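You operate a simulated robot arm through the tools that you are given. There is no shell and no other tool.

You are at the controls of a simulated two-armed robot. One attempt, no reset.

JOB
Set speed and heat by the card, heaters on, zero the count, and start once the orange lamp lights.

Only the result counts: the job must be done as asked and must still hold three seconds after the hand-in. Knocking over, shifting, dropping, spilling or breaking anything else fails it.

ROBOT AND FRAMES
Two 7-joint arms with two-finger parallel grippers on one trunk that stands fixed in place. Base frame: the origin is at the foot of the trunk, x ahead of it, y to its left, z up; the work surface is at about z = 0.78. Lengths are in m, angles in rad, forces in N, time in s.
The left shoulder is at [0.02, 0.138, 1.2], the right one opposite. With the tool pointing down near the work surface each hand reaches from about 0.1 to 0.48 m from the base axis, measured 20 degrees to its own side. Payload 1.57 kg a hand.
Tool frame (each hand has its own): the origin (TCP) lies between the finger pads and is the grasp point; the fingertips stand 0.03 m ahead of it; z points along the fingers, y is the line along which they close. Largest opening 0.08 m; finger width 0.017, thickness 0.012; the body of the gripper, 0.04 by 0.082 m, starts 0.08 m behind the TCP.
Orientation is that of the tool frame in the base frame, as [roll, pitch, yaw] about the fixed x, y, z axes, in that order (R = Rz(yaw) Ry(pitch) Rx(roll)). With the fingers straight down and closing along the base's y, the tool's x points along the base's -x, its y along +y and its z along -z.

CONTROLS
- The arms move only by the tool move_arm. It takes "left_rows", "right_rows" or both (then of equal length, played together; a hand with none holds still); each is a list of rows, each an object of numbers (a shift or turn left out is 0, a gripper value left out holds the last): "wx", "wy", "wz": the turn, a rotation vector about the base's x, y, z in rad; "tx", "ty", "tz": the shift along the base's x, y, z in cm; "grip": the opening in per cent of the stroke, from 0 (shut) to 100 (fully open). In form: [{"wx": .., "wy": .., "wz": .., "tx": .., "ty": .., "tz": .., "grip": ..}, ...]. A call has 1 to 20 rows; each row is the pose to reach, as a shift and turn from the pose commanded when the call began. Each row takes 0.2 s and may step no farther than 0.05 m and 0.15 rad from the row before; otherwise, or with a gripper value out of range, the whole call is refused. Where a pose cannot be reached the arm comes as near as it can. A force on the tool above 40 N (or 10 N above the force at the start of the call, whichever is more), or a blocked arm, ends the call early, and 0.2 s more pass. The fingers move at their own pace (about 0.045 m/s each) and stop on an object; they squeeze with about 35 N. The grip force told is the motor's: it shows also when the fingers shut on nothing. Time passes only in rows, and 0.2 s behind the last, so rows that repeat a pose let the fingers close. It gives the time, the measured TCP pose, the force on the tool (base axes), the opening and the grip force at its end, in the units of the frame above (readings bear some noise), with the torque about the TCP (base axes, N m) and any sound that the robot's microphone picked up, and new pictures: "pictures" is both (left out), scene, wrist or none (wrist: the cameras of the hands that moved).
- Cameras (640 x 400 px; columns grow to the right, rows downward): "scene" is now at [0.186, 0.0323, 1.1011]; the picture's right is [0.35, -0.94, 0.00], its down [-0.38, -0.14, -0.92] and it looks along [0.86, 0.32, -0.40] (base axes); focal length 214 px, centre (320, 200). "left" rides on the left gripper at [0.072, 0.007, -0.122] in its tool frame; the picture's right is [-0.09, 1.00, 0.00], its down [-0.84, -0.08, -0.54] and it looks along [-0.54, -0.05, 0.84] (tool axes); focal length 238 px, centre (320, 200). "right" rides on the right gripper at [0.072, -0.007, -0.122] in its tool frame; the picture's right is [0.09, 1.00, 0.00], its down [-0.84, 0.08, -0.54] and it looks along [-0.54, 0.05, 0.84] (tool axes); focal length 238 px, centre (320, 200). There is no depth. A picture from a camera that has moved, and an enlarged one, comes with that camera's place and axes in the base frame and with its lens.
- move_column(by): slides the trunk up (or, below 0, down) by that many m; the arms and the scene camera ride with it, the base frame stays. It gives what a move gives, with no picture.
- pan_tilt(pan, tilt): turns the head with the scene camera to pan (to the left, within 1.047 rad either way) and tilt (down, from -0.506 to 1.204), counted from straight ahead of the robot. It gives what a move gives, and a new picture of the scene camera.
- zoom(camera, box): a new picture of the part [left, top, right, bottom] of that camera's present view, enlarged. No time passes.
- sign_off(): hands the job in; it is judged then, once.

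Nothing tells you positions but the pictures and the camera data. Unless the task says otherwise, let go and move clear before handing in.

The tools are called after "Request:" as a command line: name --argument value ..., lists and objects as JSON in quotes. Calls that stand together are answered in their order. move_arm: Moves the arms, as the interface text tells. Its arguments: {"type":"object","properties":{"left_rows":{"type":"array","items":{"type":"object","properties":{"wx":{"type":"number"},"wy":{"type":"number"},"wz":{"type":"number"},"tx":{"type":"number"},"ty":{"type":"number"},"tz":{"type":"number"},"grip":{"type":"number"}}}},"right_rows":{"type":"array","items":{"type":"object","properties":{"wx":{"type":"number"},"wy":{"type":"number"},"wz":{"type":"number"},"tx":{"type":"number"},"ty":{"type":"number"},"tz":{"type":"number"},"grip":{"type":"number"}}}},"pictures":{"type":"string","enum":["both","scene","wrist","none"]}},"required":[]} The other tools are called the same way: move_column (by) moves the trunk up or down; pan_tilt (pan, tilt) turns the head that bears the scene camera; zoom (camera, box) takes an enlarged picture of a part of a camera's view; sign_off () hands the job in.

At the start:

```text
time_s: 0.0
left_tcp_pos: [0.3253, 0.3698, 1.1043]
left_orientation: [-3.141, -0.014, -3.14]
left_force: [-0.3, -0.5, -0.1]
left_moment: [0.01, 0.02, 0.03]
left_width: 0.0802
left_gripper_force: 0.2
right_tcp_pos: [0.3363, -0.0051, 1.0872]
right_orientation: [-3.138, -0.149, 3.14]
right_force: [-0.7, -0.4, -0.6]
right_moment: [0.02, -0.01, 0.0]
right_width: 0.0799
right_gripper_force: 0.1
trunk travel left (down, up): [-0.575, 0.665]
head pan, tilt (commanded): [0.358, 0.412]
```

scene: 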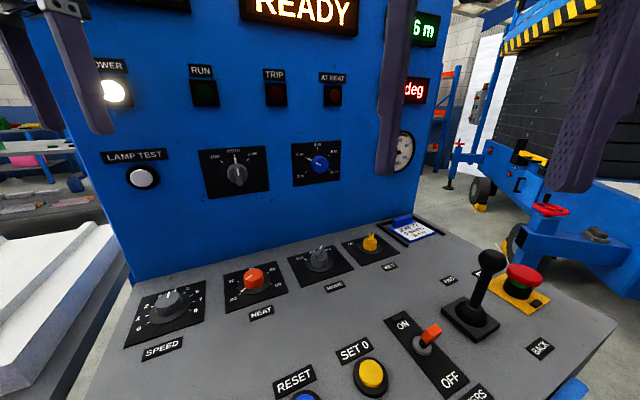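
right: 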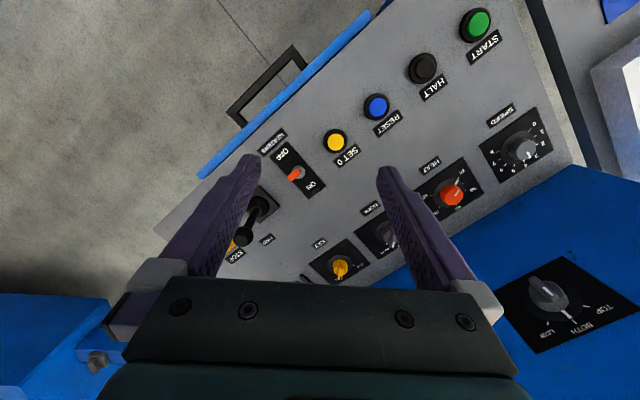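
left: 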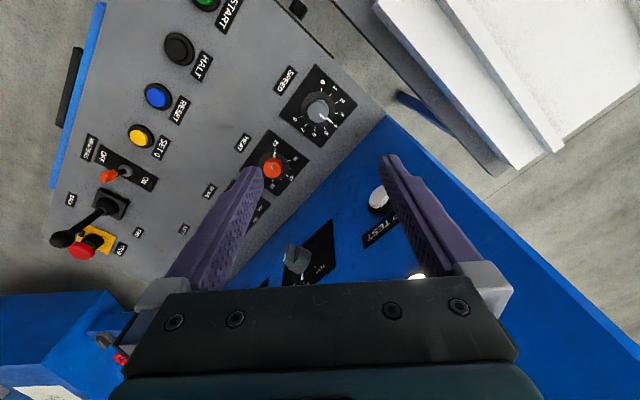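

I see a control console with speed, heat, mode and set knobs, a heater toggle, push buttons (START, HALT, RESET, SET 0), a joystick, an e-stop and a card on a blue clip. I'll zoom in to read the card and the dials before moving anything.

Request:
zoom --camera "scene" --box '[370, 205, 450, 255]'

Request:
zoom --camera "scene" --box '[110, 230, 310, 355]'

Request:
zoom --camera "scene" --box '[80, 0, 440, 225]'

Request:
zoom --camera "right" --box '[380, 80, 580, 230]'

```text
8.00 times, centred on (410, 230) of scene
camera zoom: at [0.186, 0.0323, 1.1011], right [0.35, -0.94, 0.0], down [-0.38, -0.14, -0.92], along [0.86, 0.32, -0.4], focal length 1716 px, centre (-400, -40)
```

zoom: 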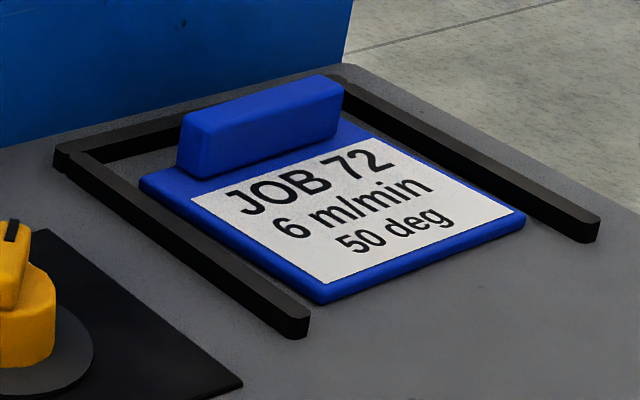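

```text
3.20 times, centred on (210, 292) of scene
camera zoom: at [0.186, 0.0323, 1.1011], right [0.35, -0.94, 0.0], down [-0.38, -0.14, -0.92], along [0.86, 0.32, -0.4], focal length 686 px, centre (672, -96)
```

zoom: 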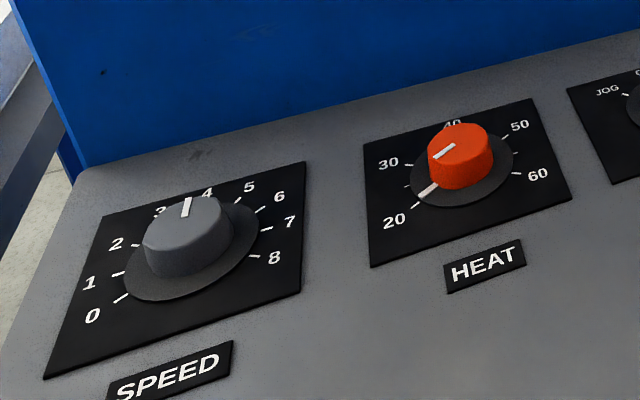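

```text
1.78 times, centred on (260, 112) of scene
camera zoom: at [0.186, 0.0323, 1.1011], right [0.35, -0.94, 0.0], down [-0.38, -0.14, -0.92], along [0.86, 0.32, -0.4], focal length 381 px, centre (427, 356)
```

zoom: 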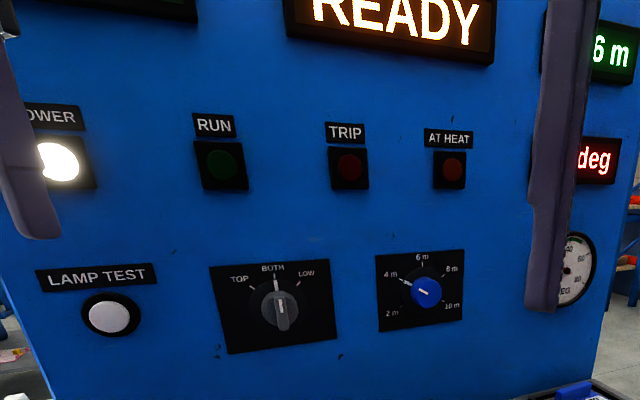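

```text
2.67 times, centred on (480, 155) of right
camera zoom: at [0.283, -0.0117, 1.218], right [-0.09, 1.0, 0.01], down [0.91, 0.08, 0.41], along [0.41, 0.05, -0.91], focal length 636 px, centre (-107, 320)
```

zoom: 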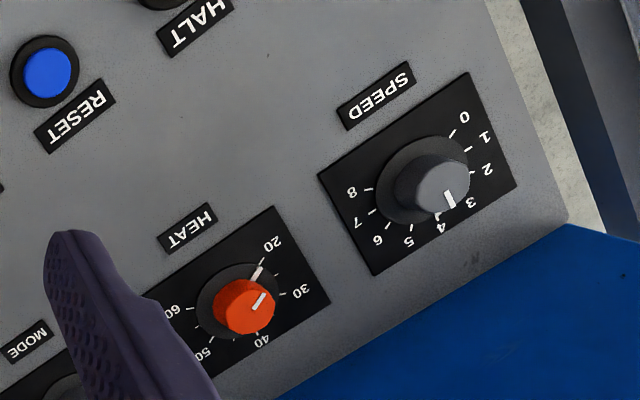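

The card reads JOB 72: 6 m/min, 50 deg. Speed is now about 3.5 and heat is at 20. Next I'll look around with the head to find the orange lamp and the lower controls.

Request:
pan_tilt --pan 0.36 --tilt -0.1

Request:
pan_tilt --pan 0.36 --tilt 0.9

```text
time_s: 0.9
left_tcp_pos: [0.3236, 0.3695, 1.1019]
left_orientation: [3.14, -0.019, -3.138]
left_force: [0.2, -0.1, 0.5]
left_moment: [-0.01, -0.03, 0.02]
left_width: 0.0799
left_gripper_force: 0.2
right_tcp_pos: [0.335, -0.0048, 1.088]
right_orientation: [-3.138, -0.15, 3.139]
right_force: [-0.2, 0.5, 0.0]
right_moment: [0.0, -0.02, -0.02]
right_width: 0.0803
right_gripper_force: 0.0
trunk travel left (down, up): [-0.575, 0.665]
head pan, tilt (commanded): [0.36, -0.099]
camera scene: at [0.1809, 0.0305, 1.148], right [0.35, -0.94, 0.0], down [0.09, 0.03, -1.0], along [0.93, 0.35, 0.1], focal length 214 px, centre (320, 200)
```

scene: 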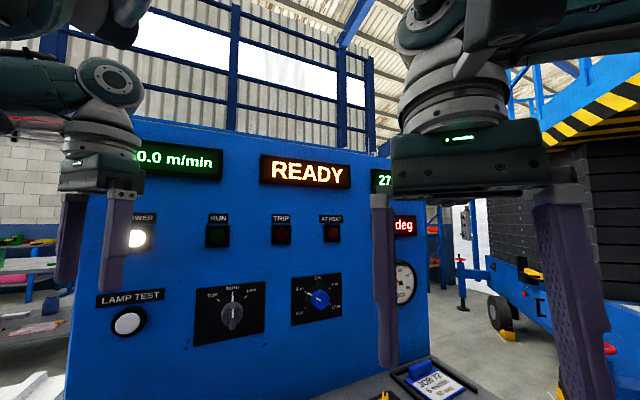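

```text
time_s: 2.2
left_tcp_pos: [0.3251, 0.3686, 1.1017]
left_orientation: [-3.141, -0.017, -3.139]
left_force: [0.3, 0.0, -0.6]
left_moment: [0.03, -0.05, 0.0]
left_width: 0.0798
left_gripper_force: 0.0
right_tcp_pos: [0.3352, -0.0058, 1.0876]
right_orientation: [-3.138, -0.15, 3.141]
right_force: [0.6, 0.7, -0.1]
right_moment: [0.0, -0.01, 0.02]
right_width: 0.0798
right_gripper_force: 0.2
trunk travel left (down, up): [-0.575, 0.665]
head pan, tilt (commanded): [0.36, 0.901]
camera scene: at [0.1701, 0.0265, 1.0593], right [0.35, -0.94, 0.0], down [-0.73, -0.28, -0.62], along [0.58, 0.22, -0.78], focal length 214 px, centre (320, 200)
```

scene: 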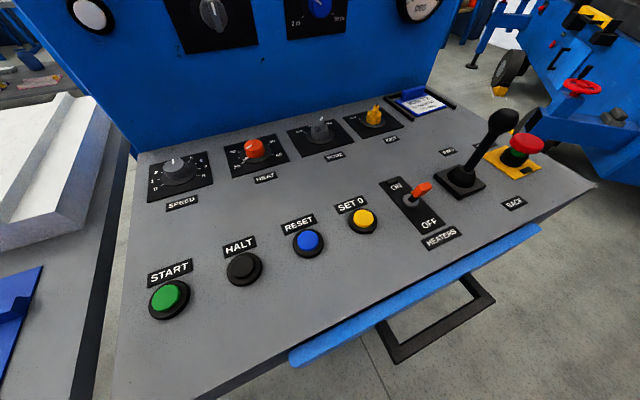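

The AT HEAT lamp is the likely orange lamp. This view shows all panel controls clearly, so I'll zoom on each for precise positions.

Request:
zoom --camera "scene" --box '[370, 90, 570, 250]'

Request:
zoom --camera "scene" --box '[140, 130, 300, 230]'

Request:
zoom --camera "scene" --box '[280, 90, 440, 190]'

Request:
zoom --camera "scene" --box '[130, 190, 400, 330]'

Request:
zoom --camera "left" --box '[40, 0, 360, 260]'

Request:
zoom --camera "right" --box '[220, 0, 580, 290]'

```text
2.50 times, centred on (470, 170) of scene
camera zoom: at [0.1701, 0.0265, 1.0593], right [0.35, -0.94, 0.0], down [-0.73, -0.28, -0.62], along [0.58, 0.22, -0.78], focal length 536 px, centre (-55, 275)
```

zoom: 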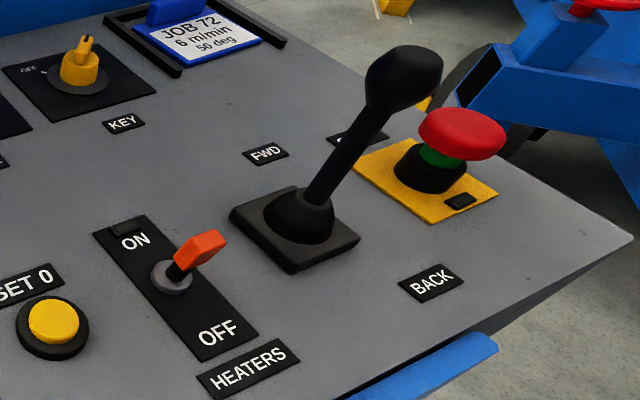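

```text
4.00 times, centred on (220, 180) of scene
camera zoom: at [0.1701, 0.0265, 1.0593], right [0.35, -0.94, 0.0], down [-0.73, -0.28, -0.62], along [0.58, 0.22, -0.78], focal length 858 px, centre (720, 280)
```

zoom: 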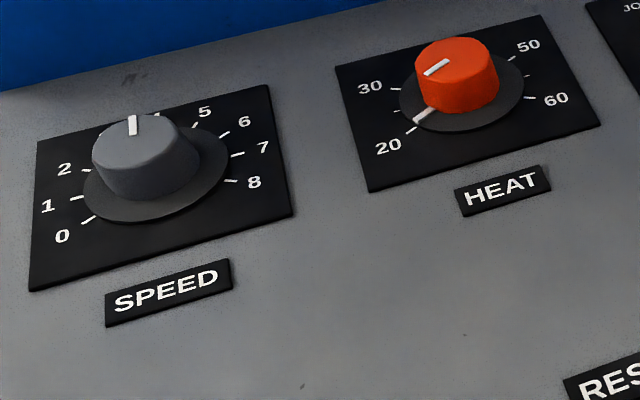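

```text
4.00 times, centred on (360, 140) of scene
camera zoom: at [0.1701, 0.0265, 1.0593], right [0.35, -0.94, 0.0], down [-0.73, -0.28, -0.62], along [0.58, 0.22, -0.78], focal length 858 px, centre (160, 440)
```

zoom: 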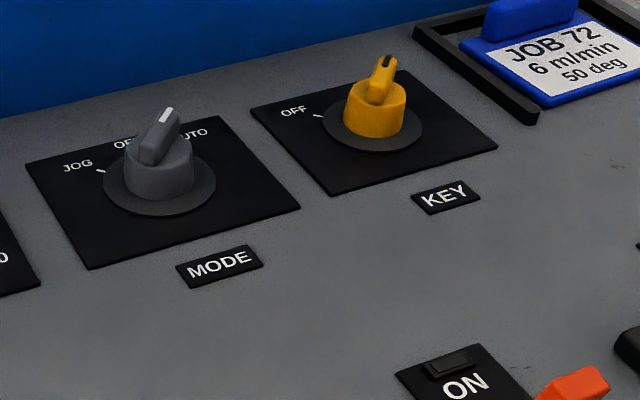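

```text
2.37 times, centred on (265, 260) of scene
camera zoom: at [0.1701, 0.0265, 1.0593], right [0.35, -0.94, 0.0], down [-0.73, -0.28, -0.62], along [0.58, 0.22, -0.78], focal length 508 px, centre (450, 58)
```

zoom: 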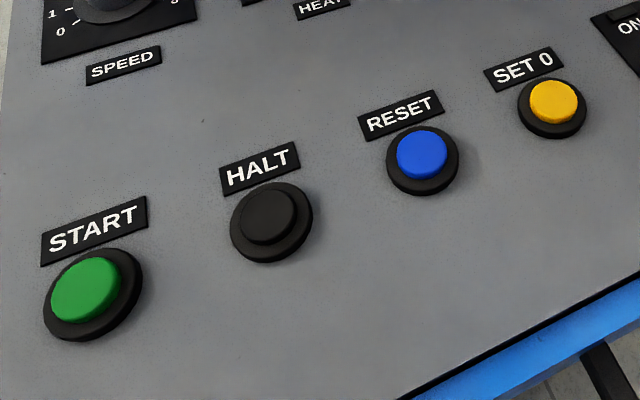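

```text
1.54 times, centred on (200, 130) of left
camera zoom: at [0.256, 0.3774, 1.2252], right [0.09, 1.0, 0.0], down [0.85, -0.08, 0.53], along [0.52, -0.05, -0.85], focal length 367 px, centre (505, 308)
```

zoom: 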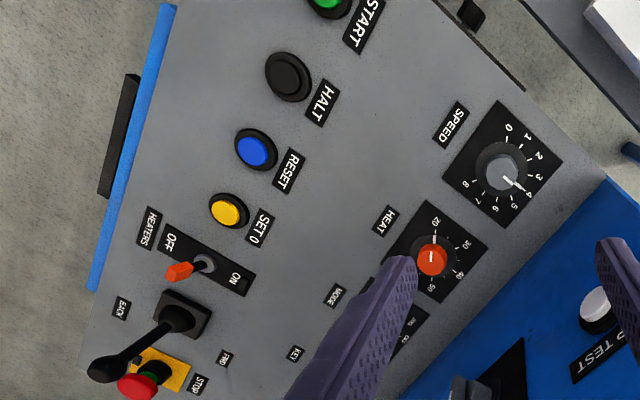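

```text
1.38 times, centred on (400, 145) of right
camera zoom: at [0.283, -0.0116, 1.2175], right [-0.09, 1.0, 0.01], down [0.91, 0.08, 0.41], along [0.41, 0.05, -0.91], focal length 329 px, centre (210, 276)
```

zoom: 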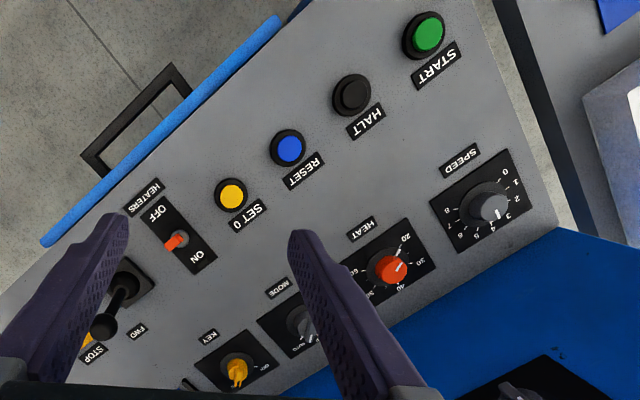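

The panel is flat at about z = 0.78 and turned about 45° to the left. From triangulation:

| Control | Position / setting |
|---|---|
| SPEED knob | about (0.343, 0.366) |
| HEAT knob | about (0.442, 0.266) |
| SET 0 | about (0.357, 0.028) |
| HEATERS toggle | about (0.421, -0.035), leaning toward OFF |
| START | about (0.168, 0.218) |

I'll bring the left hand over the SPEED knob and move the right hand out of the view.

Request:
move_arm --left_rows '[{"tx": 0.5, "tz": -4}, {"tx": 1, "tz": -8}, {"tx": 1.8, "ty": -0.2, "tz": -12}, {"tx": 1.8, "ty": -0.2, "tz": -15}, {"tx": 1.8, "ty": -0.2, "tz": -15}]' --right_rows '[{"tx": -1, "ty": -3, "tz": 1}, {"tx": -2, "ty": -6, "tz": 2}, {"tx": -3, "ty": -9, "tz": 2}, {"tx": -4, "ty": -12, "tz": 2}, {"tx": -5, "ty": -14, "tz": 2}]' --pictures "both"

```text
time_s: 3.6
left_tcp_pos: [0.3412, 0.368, 0.9512]
left_orientation: [3.141, -0.014, -3.139]
left_force: [0.7, -0.5, -0.1]
left_moment: [-0.01, 0.0, -0.01]
left_width: 0.08
left_gripper_force: 0.0
right_tcp_pos: [0.2724, -0.1506, 1.0733]
right_orientation: [-3.069, -0.277, 3.136]
right_force: [-0.2, 0.7, -0.2]
right_moment: [0.03, 0.0, 0.04]
right_width: 0.0796
right_gripper_force: 0.0
trunk travel left (down, up): [-0.575, 0.665]
head pan, tilt (commanded): [0.36, 0.901]
stopped in row 5 (right hand): the arm was blocked; the commanded pose is now the measured one
camera scene: at [0.17, 0.0265, 1.0592], right [0.35, -0.94, 0.0], down [-0.73, -0.28, -0.62], along [0.58, 0.22, -0.78], focal length 214 px, centre (320, 200)
camera right: at [0.2366, -0.1482, 1.2089], right [-0.1, 0.99, -0.04], down [0.95, 0.11, 0.29], along [0.29, -0.01, -0.96], focal length 238 px, centre (320, 200)
camera left: at [0.2733, 0.3752, 1.0743], right [0.09, 1.0, 0.0], down [0.85, -0.08, 0.53], along [0.53, -0.05, -0.85], focal length 238 px, centre (320, 200)
```

scene: 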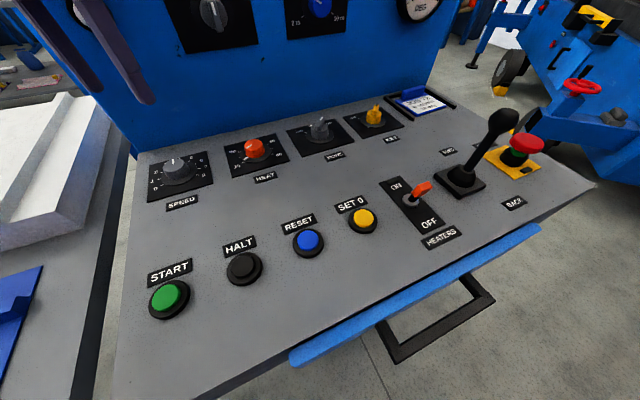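
right: 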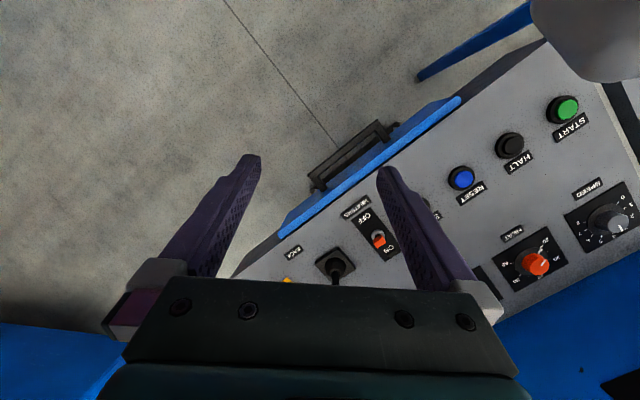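
left: 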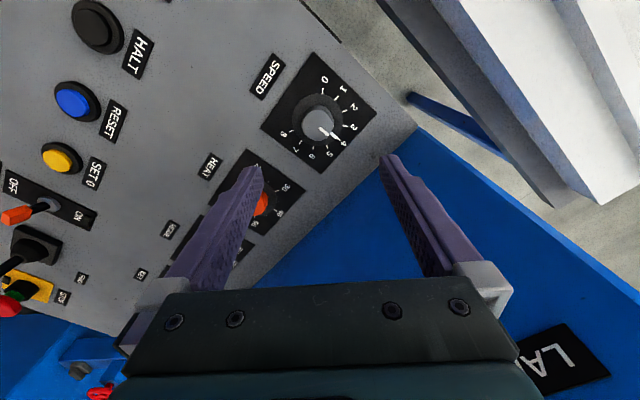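

The left hand is above the SPEED knob and appears well centred. I'll zoom in on the dial to read the pointer.

Request:
zoom --camera "left" --box '[250, 50, 390, 180]'

Request:
zoom --camera "scene" --box '[285, 100, 405, 175]'

Request:
zoom --camera "right" --box '[480, 150, 640, 300]'

```text
3.08 times, centred on (320, 115) of left
camera zoom: at [0.2733, 0.3752, 1.0743], right [0.09, 1.0, 0.0], down [0.85, -0.08, 0.53], along [0.53, -0.05, -0.85], focal length 733 px, centre (320, 462)
```

zoom: 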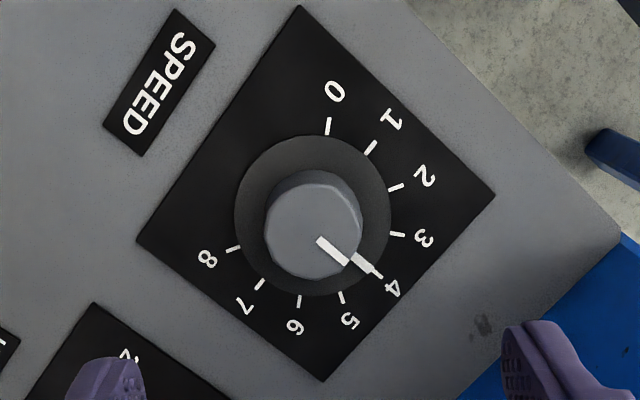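

```text
5.33 times, centred on (345, 138) of scene
camera zoom: at [0.17, 0.0265, 1.0592], right [0.35, -0.94, 0.0], down [-0.73, -0.28, -0.62], along [0.58, 0.22, -0.78], focal length 1144 px, centre (187, 533)
```

zoom: 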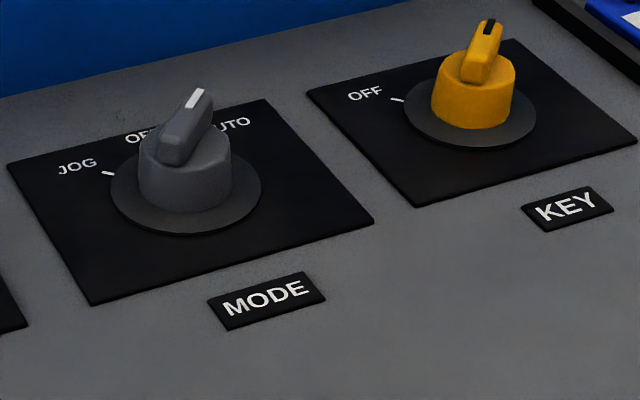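

```text
2.67 times, centred on (560, 225) of right
camera zoom: at [0.2366, -0.1482, 1.2089], right [-0.1, 0.99, -0.04], down [0.95, 0.11, 0.29], along [0.29, -0.01, -0.96], focal length 636 px, centre (-320, 133)
```

zoom: 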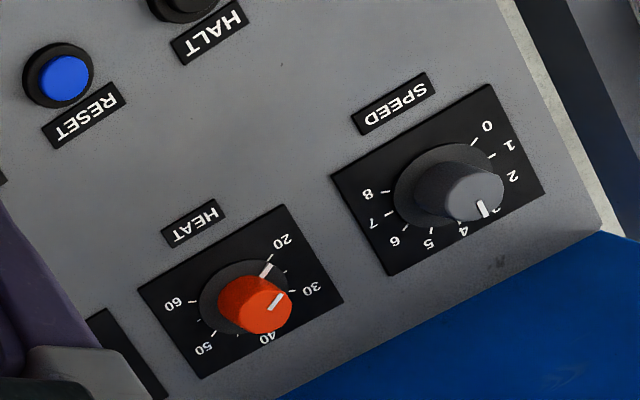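

SPEED points at 4 and must turn 60° clockwise to 6. MODE looks to be on AUTO and the key on. I'll turn the left wrist back, come lower over the knob and check the centring.

Request:
move_arm --left_rows '[{"tx": 0.1, "ty": -0.22, "tz": -2, "wz": 0.15, "grip": 90}, {"tx": 0.1, "ty": -0.22, "tz": -4, "wz": 0.3}, {"tx": 0.1, "ty": -0.22, "tz": -6, "wz": 0.45}, {"tx": 0.1, "ty": -0.22, "tz": -8, "wz": 0.5}, {"tx": 0.1, "ty": -0.22, "tz": -8, "wz": 0.5}]' --pictures "wrist"

```text
time_s: 4.8
left_tcp_pos: [0.344, 0.3651, 0.8721]
left_orientation: [-3.141, -0.013, -2.638]
left_force: [-0.1, -0.8, 0.4]
left_moment: [-0.01, 0.01, 0.0]
left_width: 0.072
left_gripper_force: 0.0
right_tcp_pos: [0.2719, -0.1502, 1.0736]
right_orientation: [-3.069, -0.275, 3.134]
right_force: [-0.4, -0.5, 0.3]
right_moment: [0.0, -0.02, -0.01]
right_width: 0.0802
right_gripper_force: 0.2
trunk travel left (down, up): [-0.575, 0.665]
head pan, tilt (commanded): [0.36, 0.901]
camera left: at [0.2793, 0.3395, 0.9945], right [-0.4, 0.92, 0.0], down [0.78, 0.34, 0.53], along [0.49, 0.21, -0.85], focal length 238 px, centre (320, 200)
```

left: 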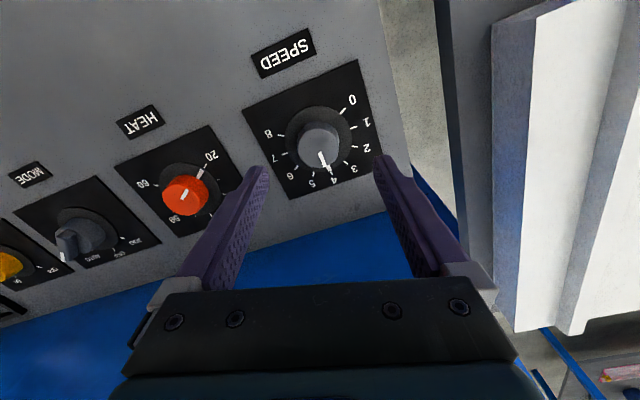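

Request:
zoom --camera "left" --box '[240, 80, 400, 200]'

Request:
zoom --camera "left" --box '[0, 120, 240, 300]'

```text
3.33 times, centred on (320, 140) of left
camera zoom: at [0.2793, 0.3395, 0.9945], right [-0.4, 0.92, 0.0], down [0.78, 0.34, 0.53], along [0.49, 0.21, -0.85], focal length 794 px, centre (320, 400)
```

zoom: 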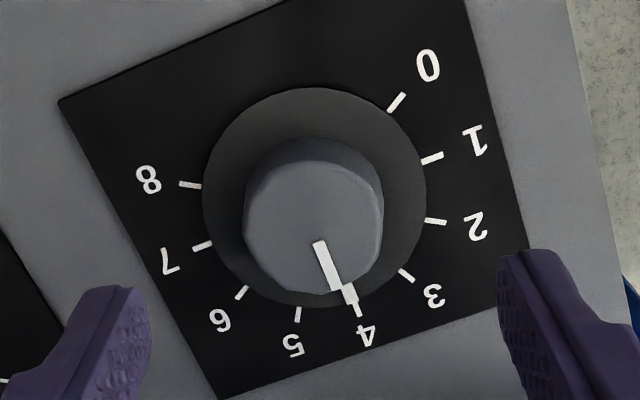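

```text
2.22 times, centred on (120, 210) of left
camera zoom: at [0.2793, 0.3395, 0.9945], right [-0.4, 0.92, 0.0], down [0.78, 0.34, 0.53], along [0.49, 0.21, -0.85], focal length 530 px, centre (764, 178)
```

zoom: 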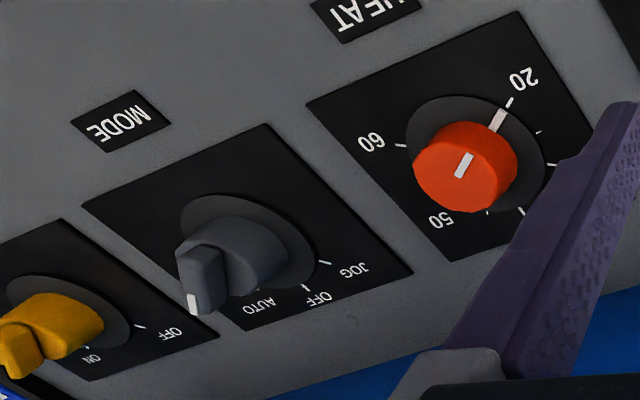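

The hand is centred over the knob to within 1–2 mm. I'll go down to grip height and close on the knob.

Request:
move_arm --left_rows '[{"tx": -0.07, "ty": -0.06, "tz": -2.5}, {"tx": -0.07, "ty": -0.06, "tz": -5.0}, {"tx": -0.07, "ty": -0.06, "tz": -5.0, "grip": 30}, {"tx": -0.07, "ty": -0.06, "tz": -5.0, "grip": 30}, {"tx": -0.07, "ty": -0.06, "tz": -5.0, "grip": 30}]' --pictures "wrist"

```text
time_s: 6.0
left_tcp_pos: [0.3424, 0.365, 0.8222]
left_orientation: [3.14, -0.016, -2.64]
left_force: [1.0, 1.3, -3.7]
left_moment: [-0.09, -0.06, 0.0]
left_width: 0.0362
left_gripper_force: 20.8
right_tcp_pos: [0.2725, -0.1504, 1.0739]
right_orientation: [-3.069, -0.277, 3.135]
right_force: [0.2, 0.4, 0.6]
right_moment: [0.02, -0.01, -0.03]
right_width: 0.08
right_gripper_force: 0.0
trunk travel left (down, up): [-0.575, 0.665]
head pan, tilt (commanded): [0.36, 0.901]
camera left: at [0.2786, 0.3375, 0.9443], right [-0.4, 0.92, 0.0], down [0.78, 0.34, 0.53], along [0.49, 0.21, -0.85], focal length 238 px, centre (320, 200)
```

left: 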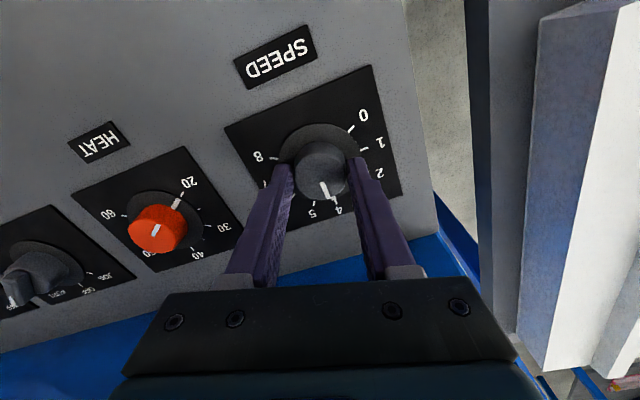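

The knob is gripped (width 36 mm, low side forces). Now I'll turn it 60° clockwise.

Request:
move_arm --left_rows '[{"grip": 10}, {"wz": -0.15}, {"wz": -0.3}, {"wz": -0.45}, {"wz": -0.6}, {"wz": -0.75}, {"wz": -0.9}, {"wz": -1.047}, {"wz": -1.047}]' --pictures "both"

```text
time_s: 8.0
left_tcp_pos: [0.3432, 0.3644, 0.8227]
left_orientation: [3.139, -0.017, 2.596]
left_force: [4.8, 8.0, -13.7]
left_moment: [0.19, -0.29, 0.0]
left_width: 0.0359
left_gripper_force: 42.6
right_tcp_pos: [0.2732, -0.1502, 1.0737]
right_orientation: [-3.071, -0.275, 3.134]
right_force: [-0.5, 0.5, 0.7]
right_moment: [-0.02, 0.01, -0.02]
right_width: 0.0801
right_gripper_force: 0.1
trunk travel left (down, up): [-0.575, 0.665]
head pan, tilt (commanded): [0.36, 0.901]
camera scene: at [0.1701, 0.027, 1.059], right [0.35, -0.94, 0.0], down [-0.73, -0.28, -0.62], along [0.58, 0.22, -0.78], focal length 214 px, centre (320, 200)
camera left: at [0.2868, 0.4076, 0.9445], right [0.6, 0.8, 0.0], down [0.68, -0.51, 0.53], along [0.42, -0.31, -0.85], focal length 238 px, centre (320, 200)
```

scene: 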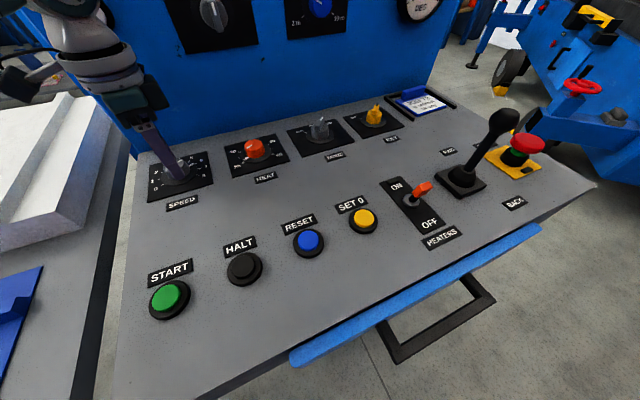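
left: 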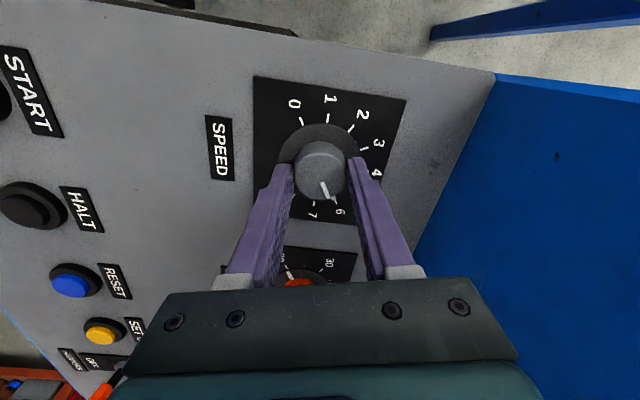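

Request:
zoom --camera "left" --box '[260, 80, 420, 240]'

```text
2.50 times, centred on (340, 160) of left
camera zoom: at [0.2868, 0.4076, 0.9445], right [0.6, 0.8, 0.0], down [0.68, -0.51, 0.53], along [0.42, -0.31, -0.85], focal length 596 px, centre (270, 300)
```

zoom: 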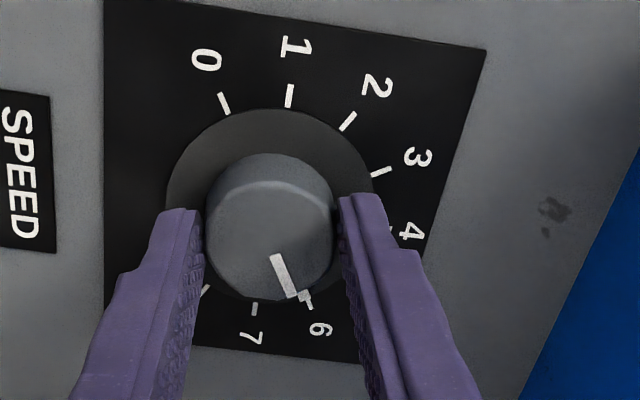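

The pointer lines up with 6. I'll release, rise straight up and check it again.

Request:
move_arm --left_rows '[{"grip": 85}, {"grip": 85}, {"grip": 85}, {"tz": 3}, {"tz": 6}, {"tz": 9}, {"tz": 9}]' --pictures "both"

```text
time_s: 9.6
left_tcp_pos: [0.3449, 0.3639, 0.9126]
left_orientation: [-3.14, -0.015, 2.597]
left_force: [-0.5, -0.1, 0.5]
left_moment: [-0.01, 0.0, -0.01]
left_width: 0.0679
left_gripper_force: 0.0
right_tcp_pos: [0.2728, -0.1497, 1.0718]
right_orientation: [-3.069, -0.277, 3.135]
right_force: [0.0, -0.5, -1.1]
right_moment: [0.0, 0.0, 0.01]
right_width: 0.0799
right_gripper_force: 0.1
trunk travel left (down, up): [-0.575, 0.665]
head pan, tilt (commanded): [0.36, 0.901]
camera scene: at [0.17, 0.0265, 1.0592], right [0.35, -0.94, 0.0], down [-0.73, -0.28, -0.62], along [0.58, 0.22, -0.78], focal length 214 px, centre (320, 200)
camera left: at [0.2886, 0.4083, 1.0361], right [0.59, 0.8, 0.0], down [0.68, -0.5, 0.53], along [0.42, -0.32, -0.85], focal length 238 px, centre (320, 200)
```

scene: 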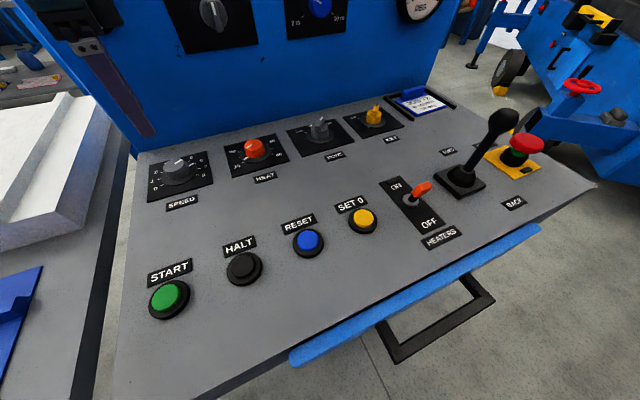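
left: 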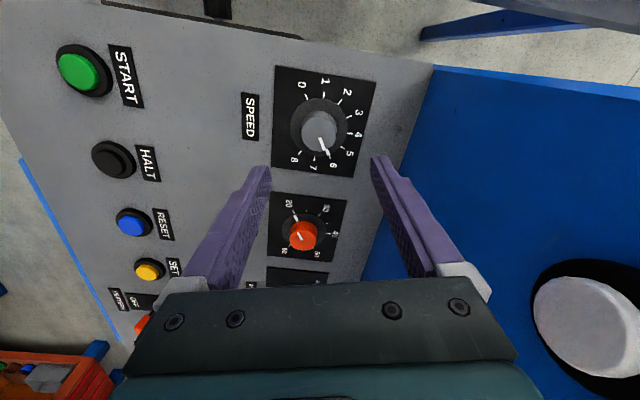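

Request:
zoom --camera "left" --box '[265, 70, 385, 270]'

Request:
zoom --camera "left" --box '[280, 80, 370, 180]'

```text
2.00 times, centred on (325, 170) of left
camera zoom: at [0.2886, 0.4083, 1.0361], right [0.59, 0.8, 0.0], down [0.68, -0.5, 0.53], along [0.42, -0.32, -0.85], focal length 477 px, centre (310, 260)
```

zoom: 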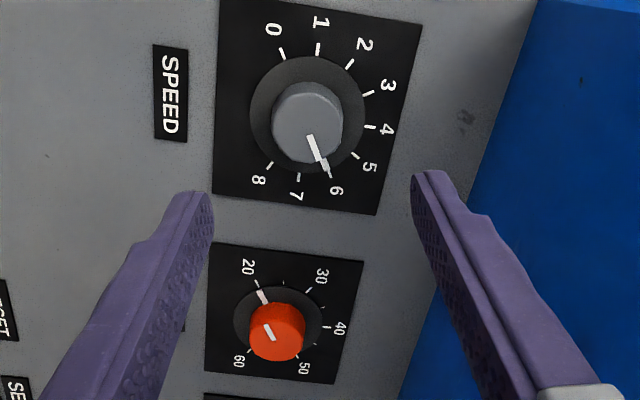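

```text
4.00 times, centred on (325, 130) of left
camera zoom: at [0.2886, 0.4083, 1.0361], right [0.59, 0.8, 0.0], down [0.68, -0.5, 0.53], along [0.42, -0.32, -0.85], focal length 953 px, centre (300, 480)
```

zoom: 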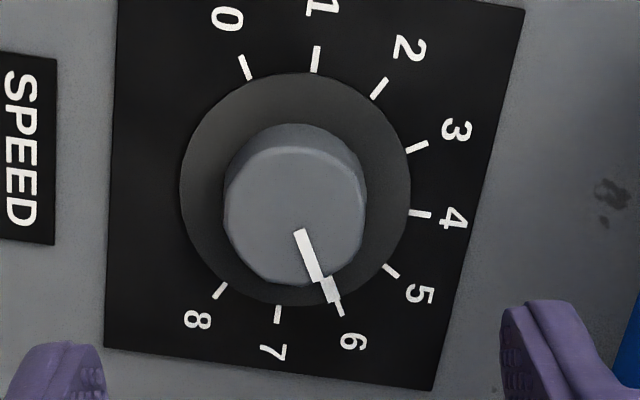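

SPEED is exactly on 6. Next is the HEAT knob at about (0.442, 0.266), which needs 180° clockwise (20 → 50), done as two 90° turns. I'll move there and turn the wrist back.

Request:
move_arm --left_rows '[{"tx": 1.0, "ty": -1.0, "wz": 0.133}, {"tx": 2.0, "ty": -2.0, "wz": 0.266}, {"tx": 3.0, "ty": -3.0, "wz": 0.4}, {"tx": 4.0, "ty": -4.0, "wz": 0.533}, {"tx": 5.0, "ty": -5.0, "wz": 0.666}, {"tx": 6.0, "ty": -6.0, "wz": 0.8}, {"tx": 7.0, "ty": -7.0, "wz": 0.933}, {"tx": 8.0, "ty": -8.0, "wz": 1.066}, {"tx": 9.0, "ty": -9.0, "wz": 1.2}, {"tx": 9.75, "ty": -9.8, "wz": 1.332}, {"tx": 9.75, "ty": -9.8, "wz": 1.332}]' --pictures "both"

```text
time_s: 12.0
left_tcp_pos: [0.4411, 0.2664, 0.9112]
left_orientation: [-3.141, -0.016, -2.352]
left_force: [-0.1, 0.0, 1.0]
left_moment: [0.0, -0.04, 0.0]
left_width: 0.0681
left_gripper_force: 0.0
right_tcp_pos: [0.2733, -0.1515, 1.0719]
right_orientation: [-3.069, -0.275, 3.135]
right_force: [0.0, 0.0, 0.9]
right_moment: [0.0, 0.03, -0.02]
right_width: 0.0799
right_gripper_force: 0.2
trunk travel left (down, up): [-0.575, 0.665]
head pan, tilt (commanded): [0.36, 0.901]
camera scene: at [0.17, 0.0264, 1.0592], right [0.35, -0.94, 0.0], down [-0.73, -0.28, -0.62], along [0.58, 0.22, -0.78], focal length 214 px, centre (320, 200)
camera left: at [0.387, 0.2229, 1.0339], right [-0.64, 0.77, 0.0], down [0.65, 0.55, 0.53], along [0.41, 0.34, -0.85], focal length 238 px, centre (320, 200)
```

scene: 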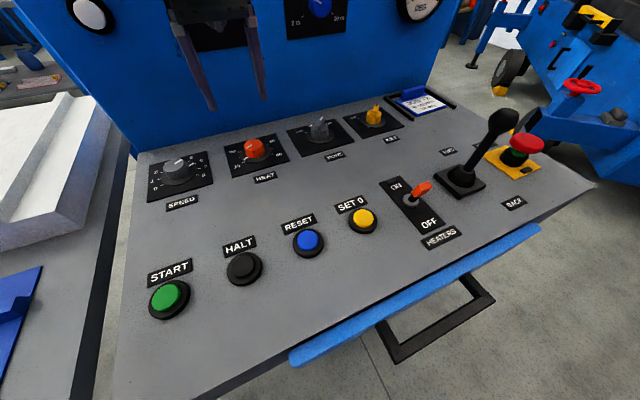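
left: 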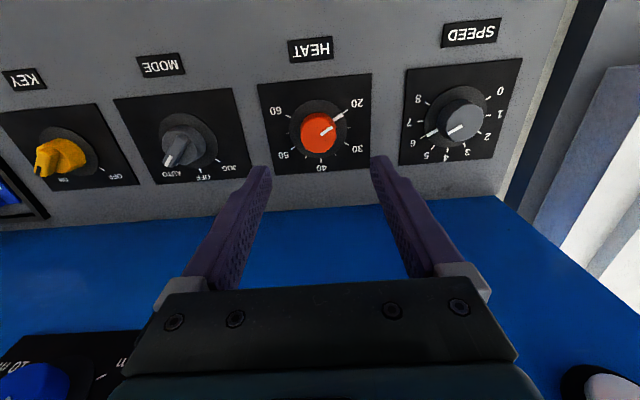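

Request:
zoom --camera "left" --box '[250, 70, 390, 180]'

```text
3.64 times, centred on (320, 125) of left
camera zoom: at [0.387, 0.2229, 1.0339], right [-0.64, 0.77, 0.0], down [0.65, 0.55, 0.53], along [0.41, 0.34, -0.85], focal length 867 px, centre (320, 473)
```

zoom: 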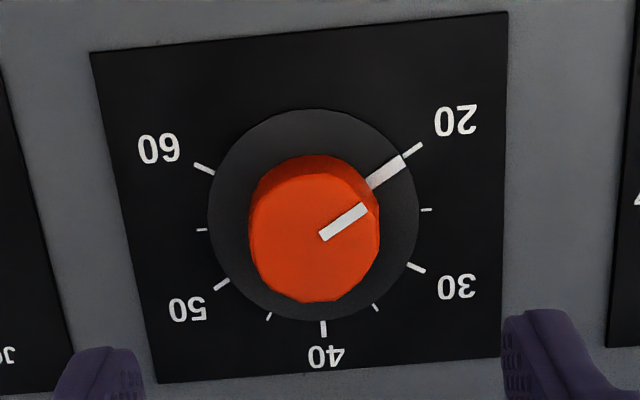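

Centring is good, with about 1 mm of correction needed. I'll go down, grip, and turn the HEAT knob 90° clockwise.

Request:
move_arm --left_rows '[{"tx": 0.13, "ty": -0.04, "tz": -3}, {"tx": 0.13, "ty": -0.04, "tz": -6}, {"tx": 0.13, "ty": -0.04, "tz": -8.9}, {"tx": 0.13, "ty": -0.04, "tz": -8.9, "grip": 10}, {"tx": 0.13, "ty": -0.04, "tz": -8.9}, {"tx": 0.13, "ty": -0.04, "tz": -8.9}, {"tx": 0.13, "ty": -0.04, "tz": -8.9}]' --pictures "wrist"

```text
time_s: 13.6
left_tcp_pos: [0.4417, 0.265, 0.8235]
left_orientation: [3.138, -0.014, -2.356]
left_force: [-1.4, 1.8, -0.1]
left_moment: [0.2, 0.08, -0.01]
left_width: 0.036
left_gripper_force: 32.9
right_tcp_pos: [0.2724, -0.1499, 1.0723]
right_orientation: [-3.07, -0.275, 3.134]
right_force: [-0.6, 0.2, 0.5]
right_moment: [0.02, -0.02, -0.01]
right_width: 0.0799
right_gripper_force: 0.1
trunk travel left (down, up): [-0.575, 0.665]
head pan, tilt (commanded): [0.36, 0.901]
camera left: at [0.3885, 0.2214, 0.9459], right [-0.64, 0.77, 0.0], down [0.65, 0.54, 0.53], along [0.41, 0.34, -0.85], focal length 238 px, centre (320, 200)
```

left: 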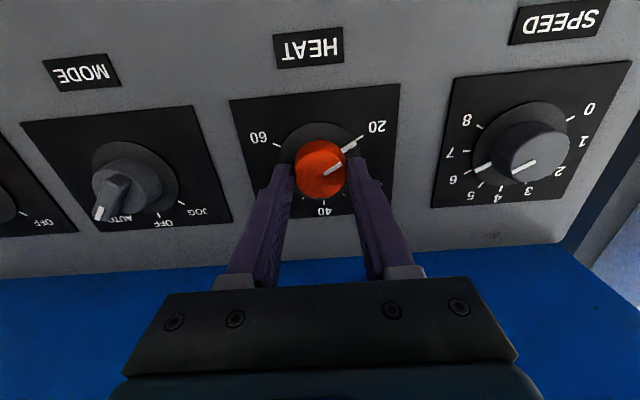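

Request:
move_arm --left_rows '[{"wz": -0.15}, {"wz": -0.3}, {"wz": -0.45}, {"wz": -0.6}, {"wz": -0.75}, {"wz": -0.9}, {"wz": -1.05}, {"wz": -1.2}, {"wz": -1.35}, {"wz": -1.5}, {"wz": -1.571}, {"wz": -1.571}]' --pictures "wrist"

```text
time_s: 16.2
left_tcp_pos: [0.4421, 0.2644, 0.8236]
left_orientation: [3.141, -0.015, 2.356]
left_force: [-12.3, -8.4, 33.6]
left_moment: [-0.11, 0.53, -0.02]
left_width: 0.0358
left_gripper_force: 42.7
right_tcp_pos: [0.2723, -0.1487, 1.0734]
right_orientation: [-3.068, -0.276, 3.135]
right_force: [-0.8, 0.2, 0.9]
right_moment: [0.02, 0.02, 0.05]
right_width: 0.0802
right_gripper_force: 0.1
trunk travel left (down, up): [-0.575, 0.665]
head pan, tilt (commanded): [0.36, 0.901]
camera left: at [0.3976, 0.3212, 0.9457], right [0.77, 0.64, 0.0], down [0.54, -0.65, 0.53], along [0.34, -0.41, -0.85], focal length 238 px, centre (320, 200)
```

left: 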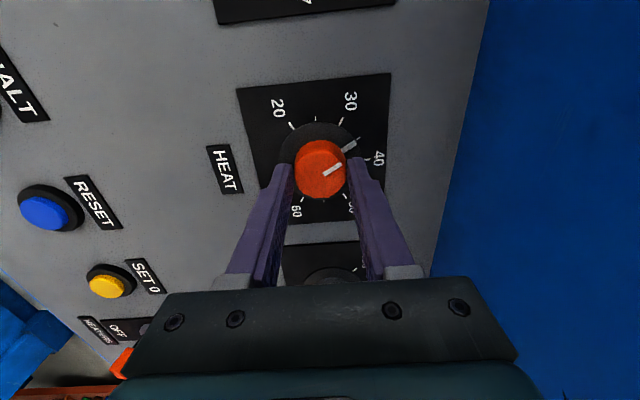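

HEAT is now halfway, at about 35. I'll release, rise, turn the wrist back 90° and check the centring before regripping.

Request:
move_arm --left_rows '[{"grip": 85}, {"grip": 85}, {"grip": 85}, {"tz": 3, "wz": 0.0}, {"tz": 5, "wz": 0.15}, {"tz": 5, "wz": 0.3}, {"tz": 5, "wz": 0.45}, {"tz": 5, "wz": 0.6}, {"tz": 5, "wz": 0.75}, {"tz": 5, "wz": 0.9}, {"tz": 5, "wz": 1.05}, {"tz": 5, "wz": 1.2}, {"tz": 5, "wz": 1.35}, {"tz": 5, "wz": 1.5}, {"tz": 5, "wz": 1.571}, {"tz": 5, "wz": 1.571}]' --pictures "wrist"

```text
time_s: 19.6
left_tcp_pos: [0.4422, 0.2675, 0.872]
left_orientation: [3.14, -0.017, -2.353]
left_force: [-0.6, 0.3, -0.2]
left_moment: [0.01, -0.01, 0.01]
left_width: 0.0681
left_gripper_force: 0.3
right_tcp_pos: [0.2722, -0.1492, 1.074]
right_orientation: [-3.068, -0.276, 3.135]
right_force: [0.0, -0.4, 0.1]
right_moment: [0.04, -0.01, 0.01]
right_width: 0.0801
right_gripper_force: 0.0
trunk travel left (down, up): [-0.575, 0.665]
head pan, tilt (commanded): [0.36, 0.901]
camera left: at [0.3884, 0.2235, 0.9954], right [-0.64, 0.77, 0.0], down [0.65, 0.54, 0.53], along [0.41, 0.34, -0.85], focal length 238 px, centre (320, 200)
```

left: 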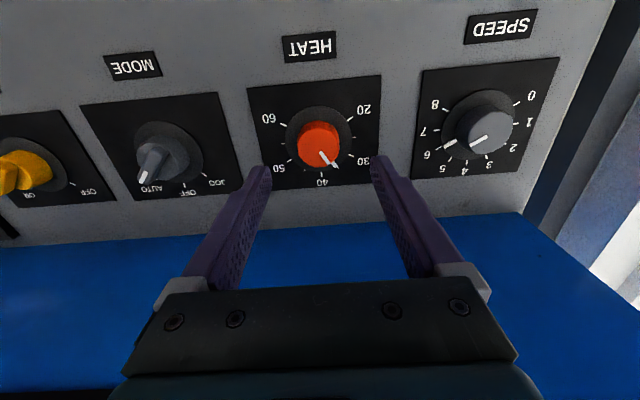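

Request:
zoom --camera "left" --box '[240, 70, 400, 200]'

```text
3.08 times, centred on (320, 135) of left
camera zoom: at [0.3884, 0.2235, 0.9954], right [-0.64, 0.77, 0.0], down [0.65, 0.54, 0.53], along [0.41, 0.34, -0.85], focal length 733 px, centre (320, 400)
```

zoom: 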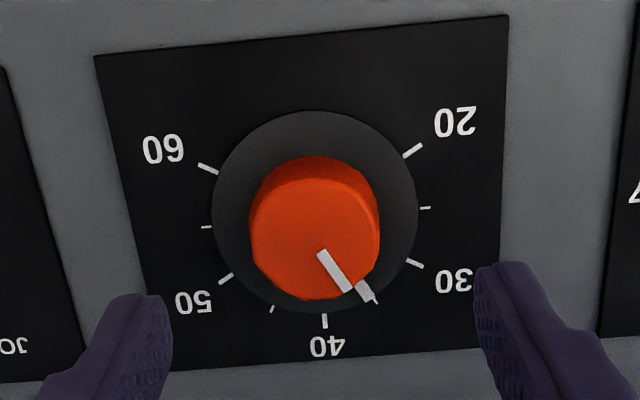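

The pointer is exactly on the 35 tick. I'll regrip and turn the remaining 90° to 50.

Request:
move_arm --left_rows '[{"tx": 0.04, "ty": -0.12, "tz": -2.5}, {"tx": 0.04, "ty": -0.12, "tz": -4.8}, {"tx": 0.04, "ty": -0.12, "tz": -4.8, "grip": 10}, {"tx": 0.04, "ty": -0.12, "tz": -4.8}, {"tx": 0.04, "ty": -0.12, "tz": -4.8}, {"tx": 0.04, "ty": -0.12, "tz": -4.8}, {"tx": 0.04, "ty": -0.12, "tz": -4.8, "wz": -0.15}, {"tx": 0.04, "ty": -0.12, "tz": -4.8, "wz": -0.3}, {"tx": 0.04, "ty": -0.12, "tz": -4.8, "wz": -0.45}, {"tx": 0.04, "ty": -0.12, "tz": -4.8, "wz": -0.6}, {"tx": 0.04, "ty": -0.12, "tz": -4.8, "wz": -0.75}, {"tx": 0.04, "ty": -0.12, "tz": -4.8, "wz": -0.9}, {"tx": 0.04, "ty": -0.12, "tz": -4.8, "wz": -1.05}, {"tx": 0.04, "ty": -0.12, "tz": -4.8, "wz": -1.2}, {"tx": 0.04, "ty": -0.12, "tz": -4.8, "wz": -1.35}, {"tx": 0.04, "ty": -0.12, "tz": -4.8, "wz": -1.5}, {"tx": 0.04, "ty": -0.12, "tz": -4.8, "wz": -1.571}, {"tx": 0.04, "ty": -0.12, "tz": -4.8, "wz": -1.571}]' --pictures "wrist"

```text
time_s: 23.4
left_tcp_pos: [0.4441, 0.2648, 0.8263]
left_orientation: [-3.139, -0.017, 2.357]
left_force: [-13.9, -5.7, 31.8]
left_moment: [-0.49, 0.09, -0.01]
left_width: 0.0353
left_gripper_force: 43.1
right_tcp_pos: [0.2716, -0.1504, 1.0734]
right_orientation: [-3.072, -0.278, 3.133]
right_force: [0.0, -0.3, -1.0]
right_moment: [0.01, 0.02, 0.03]
right_width: 0.0799
right_gripper_force: 0.2
trunk travel left (down, up): [-0.575, 0.665]
head pan, tilt (commanded): [0.36, 0.901]
camera left: at [0.3983, 0.3208, 0.9483], right [0.77, 0.64, 0.0], down [0.54, -0.65, 0.53], along [0.34, -0.41, -0.85], focal length 238 px, centre (320, 200)
```

left: 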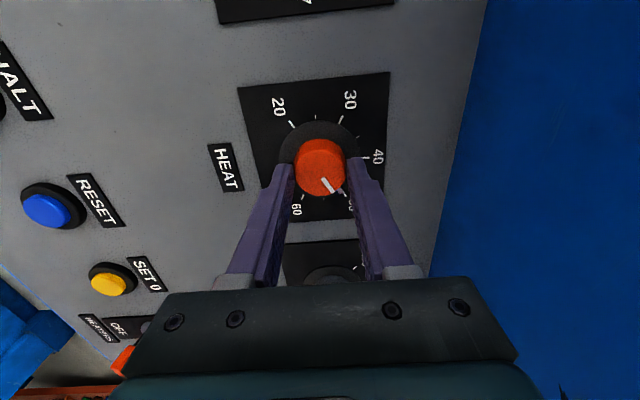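

Request:
move_arm --left_rows '[{"grip": 85}, {"grip": 85}, {"grip": 85}, {"tz": 3}, {"tz": 6}, {"tz": 9}, {"tz": 9}]' --pictures "wrist"

```text
time_s: 25.0
left_tcp_pos: [0.4421, 0.2663, 0.914]
left_orientation: [3.141, -0.017, 2.357]
left_force: [0.3, -0.3, -0.2]
left_moment: [0.0, -0.01, 0.01]
left_width: 0.0681
left_gripper_force: 0.0
right_tcp_pos: [0.272, -0.1508, 1.0742]
right_orientation: [-3.069, -0.276, 3.135]
right_force: [0.3, -0.6, -0.1]
right_moment: [0.0, -0.01, -0.01]
right_width: 0.08
right_gripper_force: 0.0
trunk travel left (down, up): [-0.575, 0.665]
head pan, tilt (commanded): [0.36, 0.901]
camera left: at [0.3975, 0.322, 1.036], right [0.77, 0.64, 0.0], down [0.54, -0.65, 0.53], along [0.34, -0.41, -0.85], focal length 238 px, centre (320, 200)
```

left: 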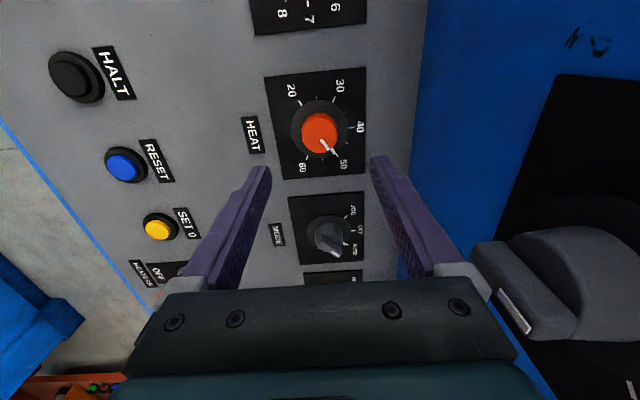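

Request:
zoom --camera "left" --box '[260, 60, 380, 190]'

```text
3.08 times, centred on (320, 125) of left
camera zoom: at [0.3975, 0.322, 1.036], right [0.77, 0.64, 0.0], down [0.54, -0.65, 0.53], along [0.34, -0.41, -0.85], focal length 733 px, centre (320, 431)
```

zoom: 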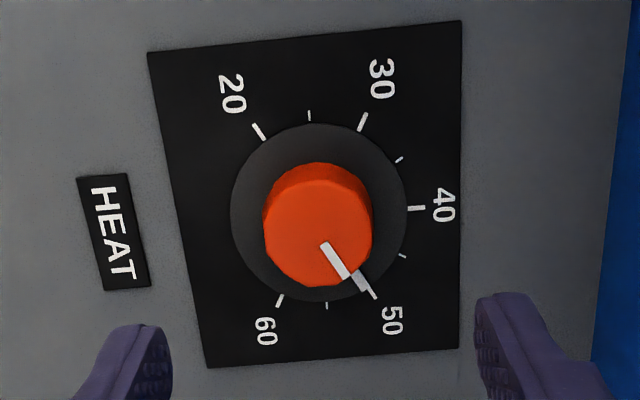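

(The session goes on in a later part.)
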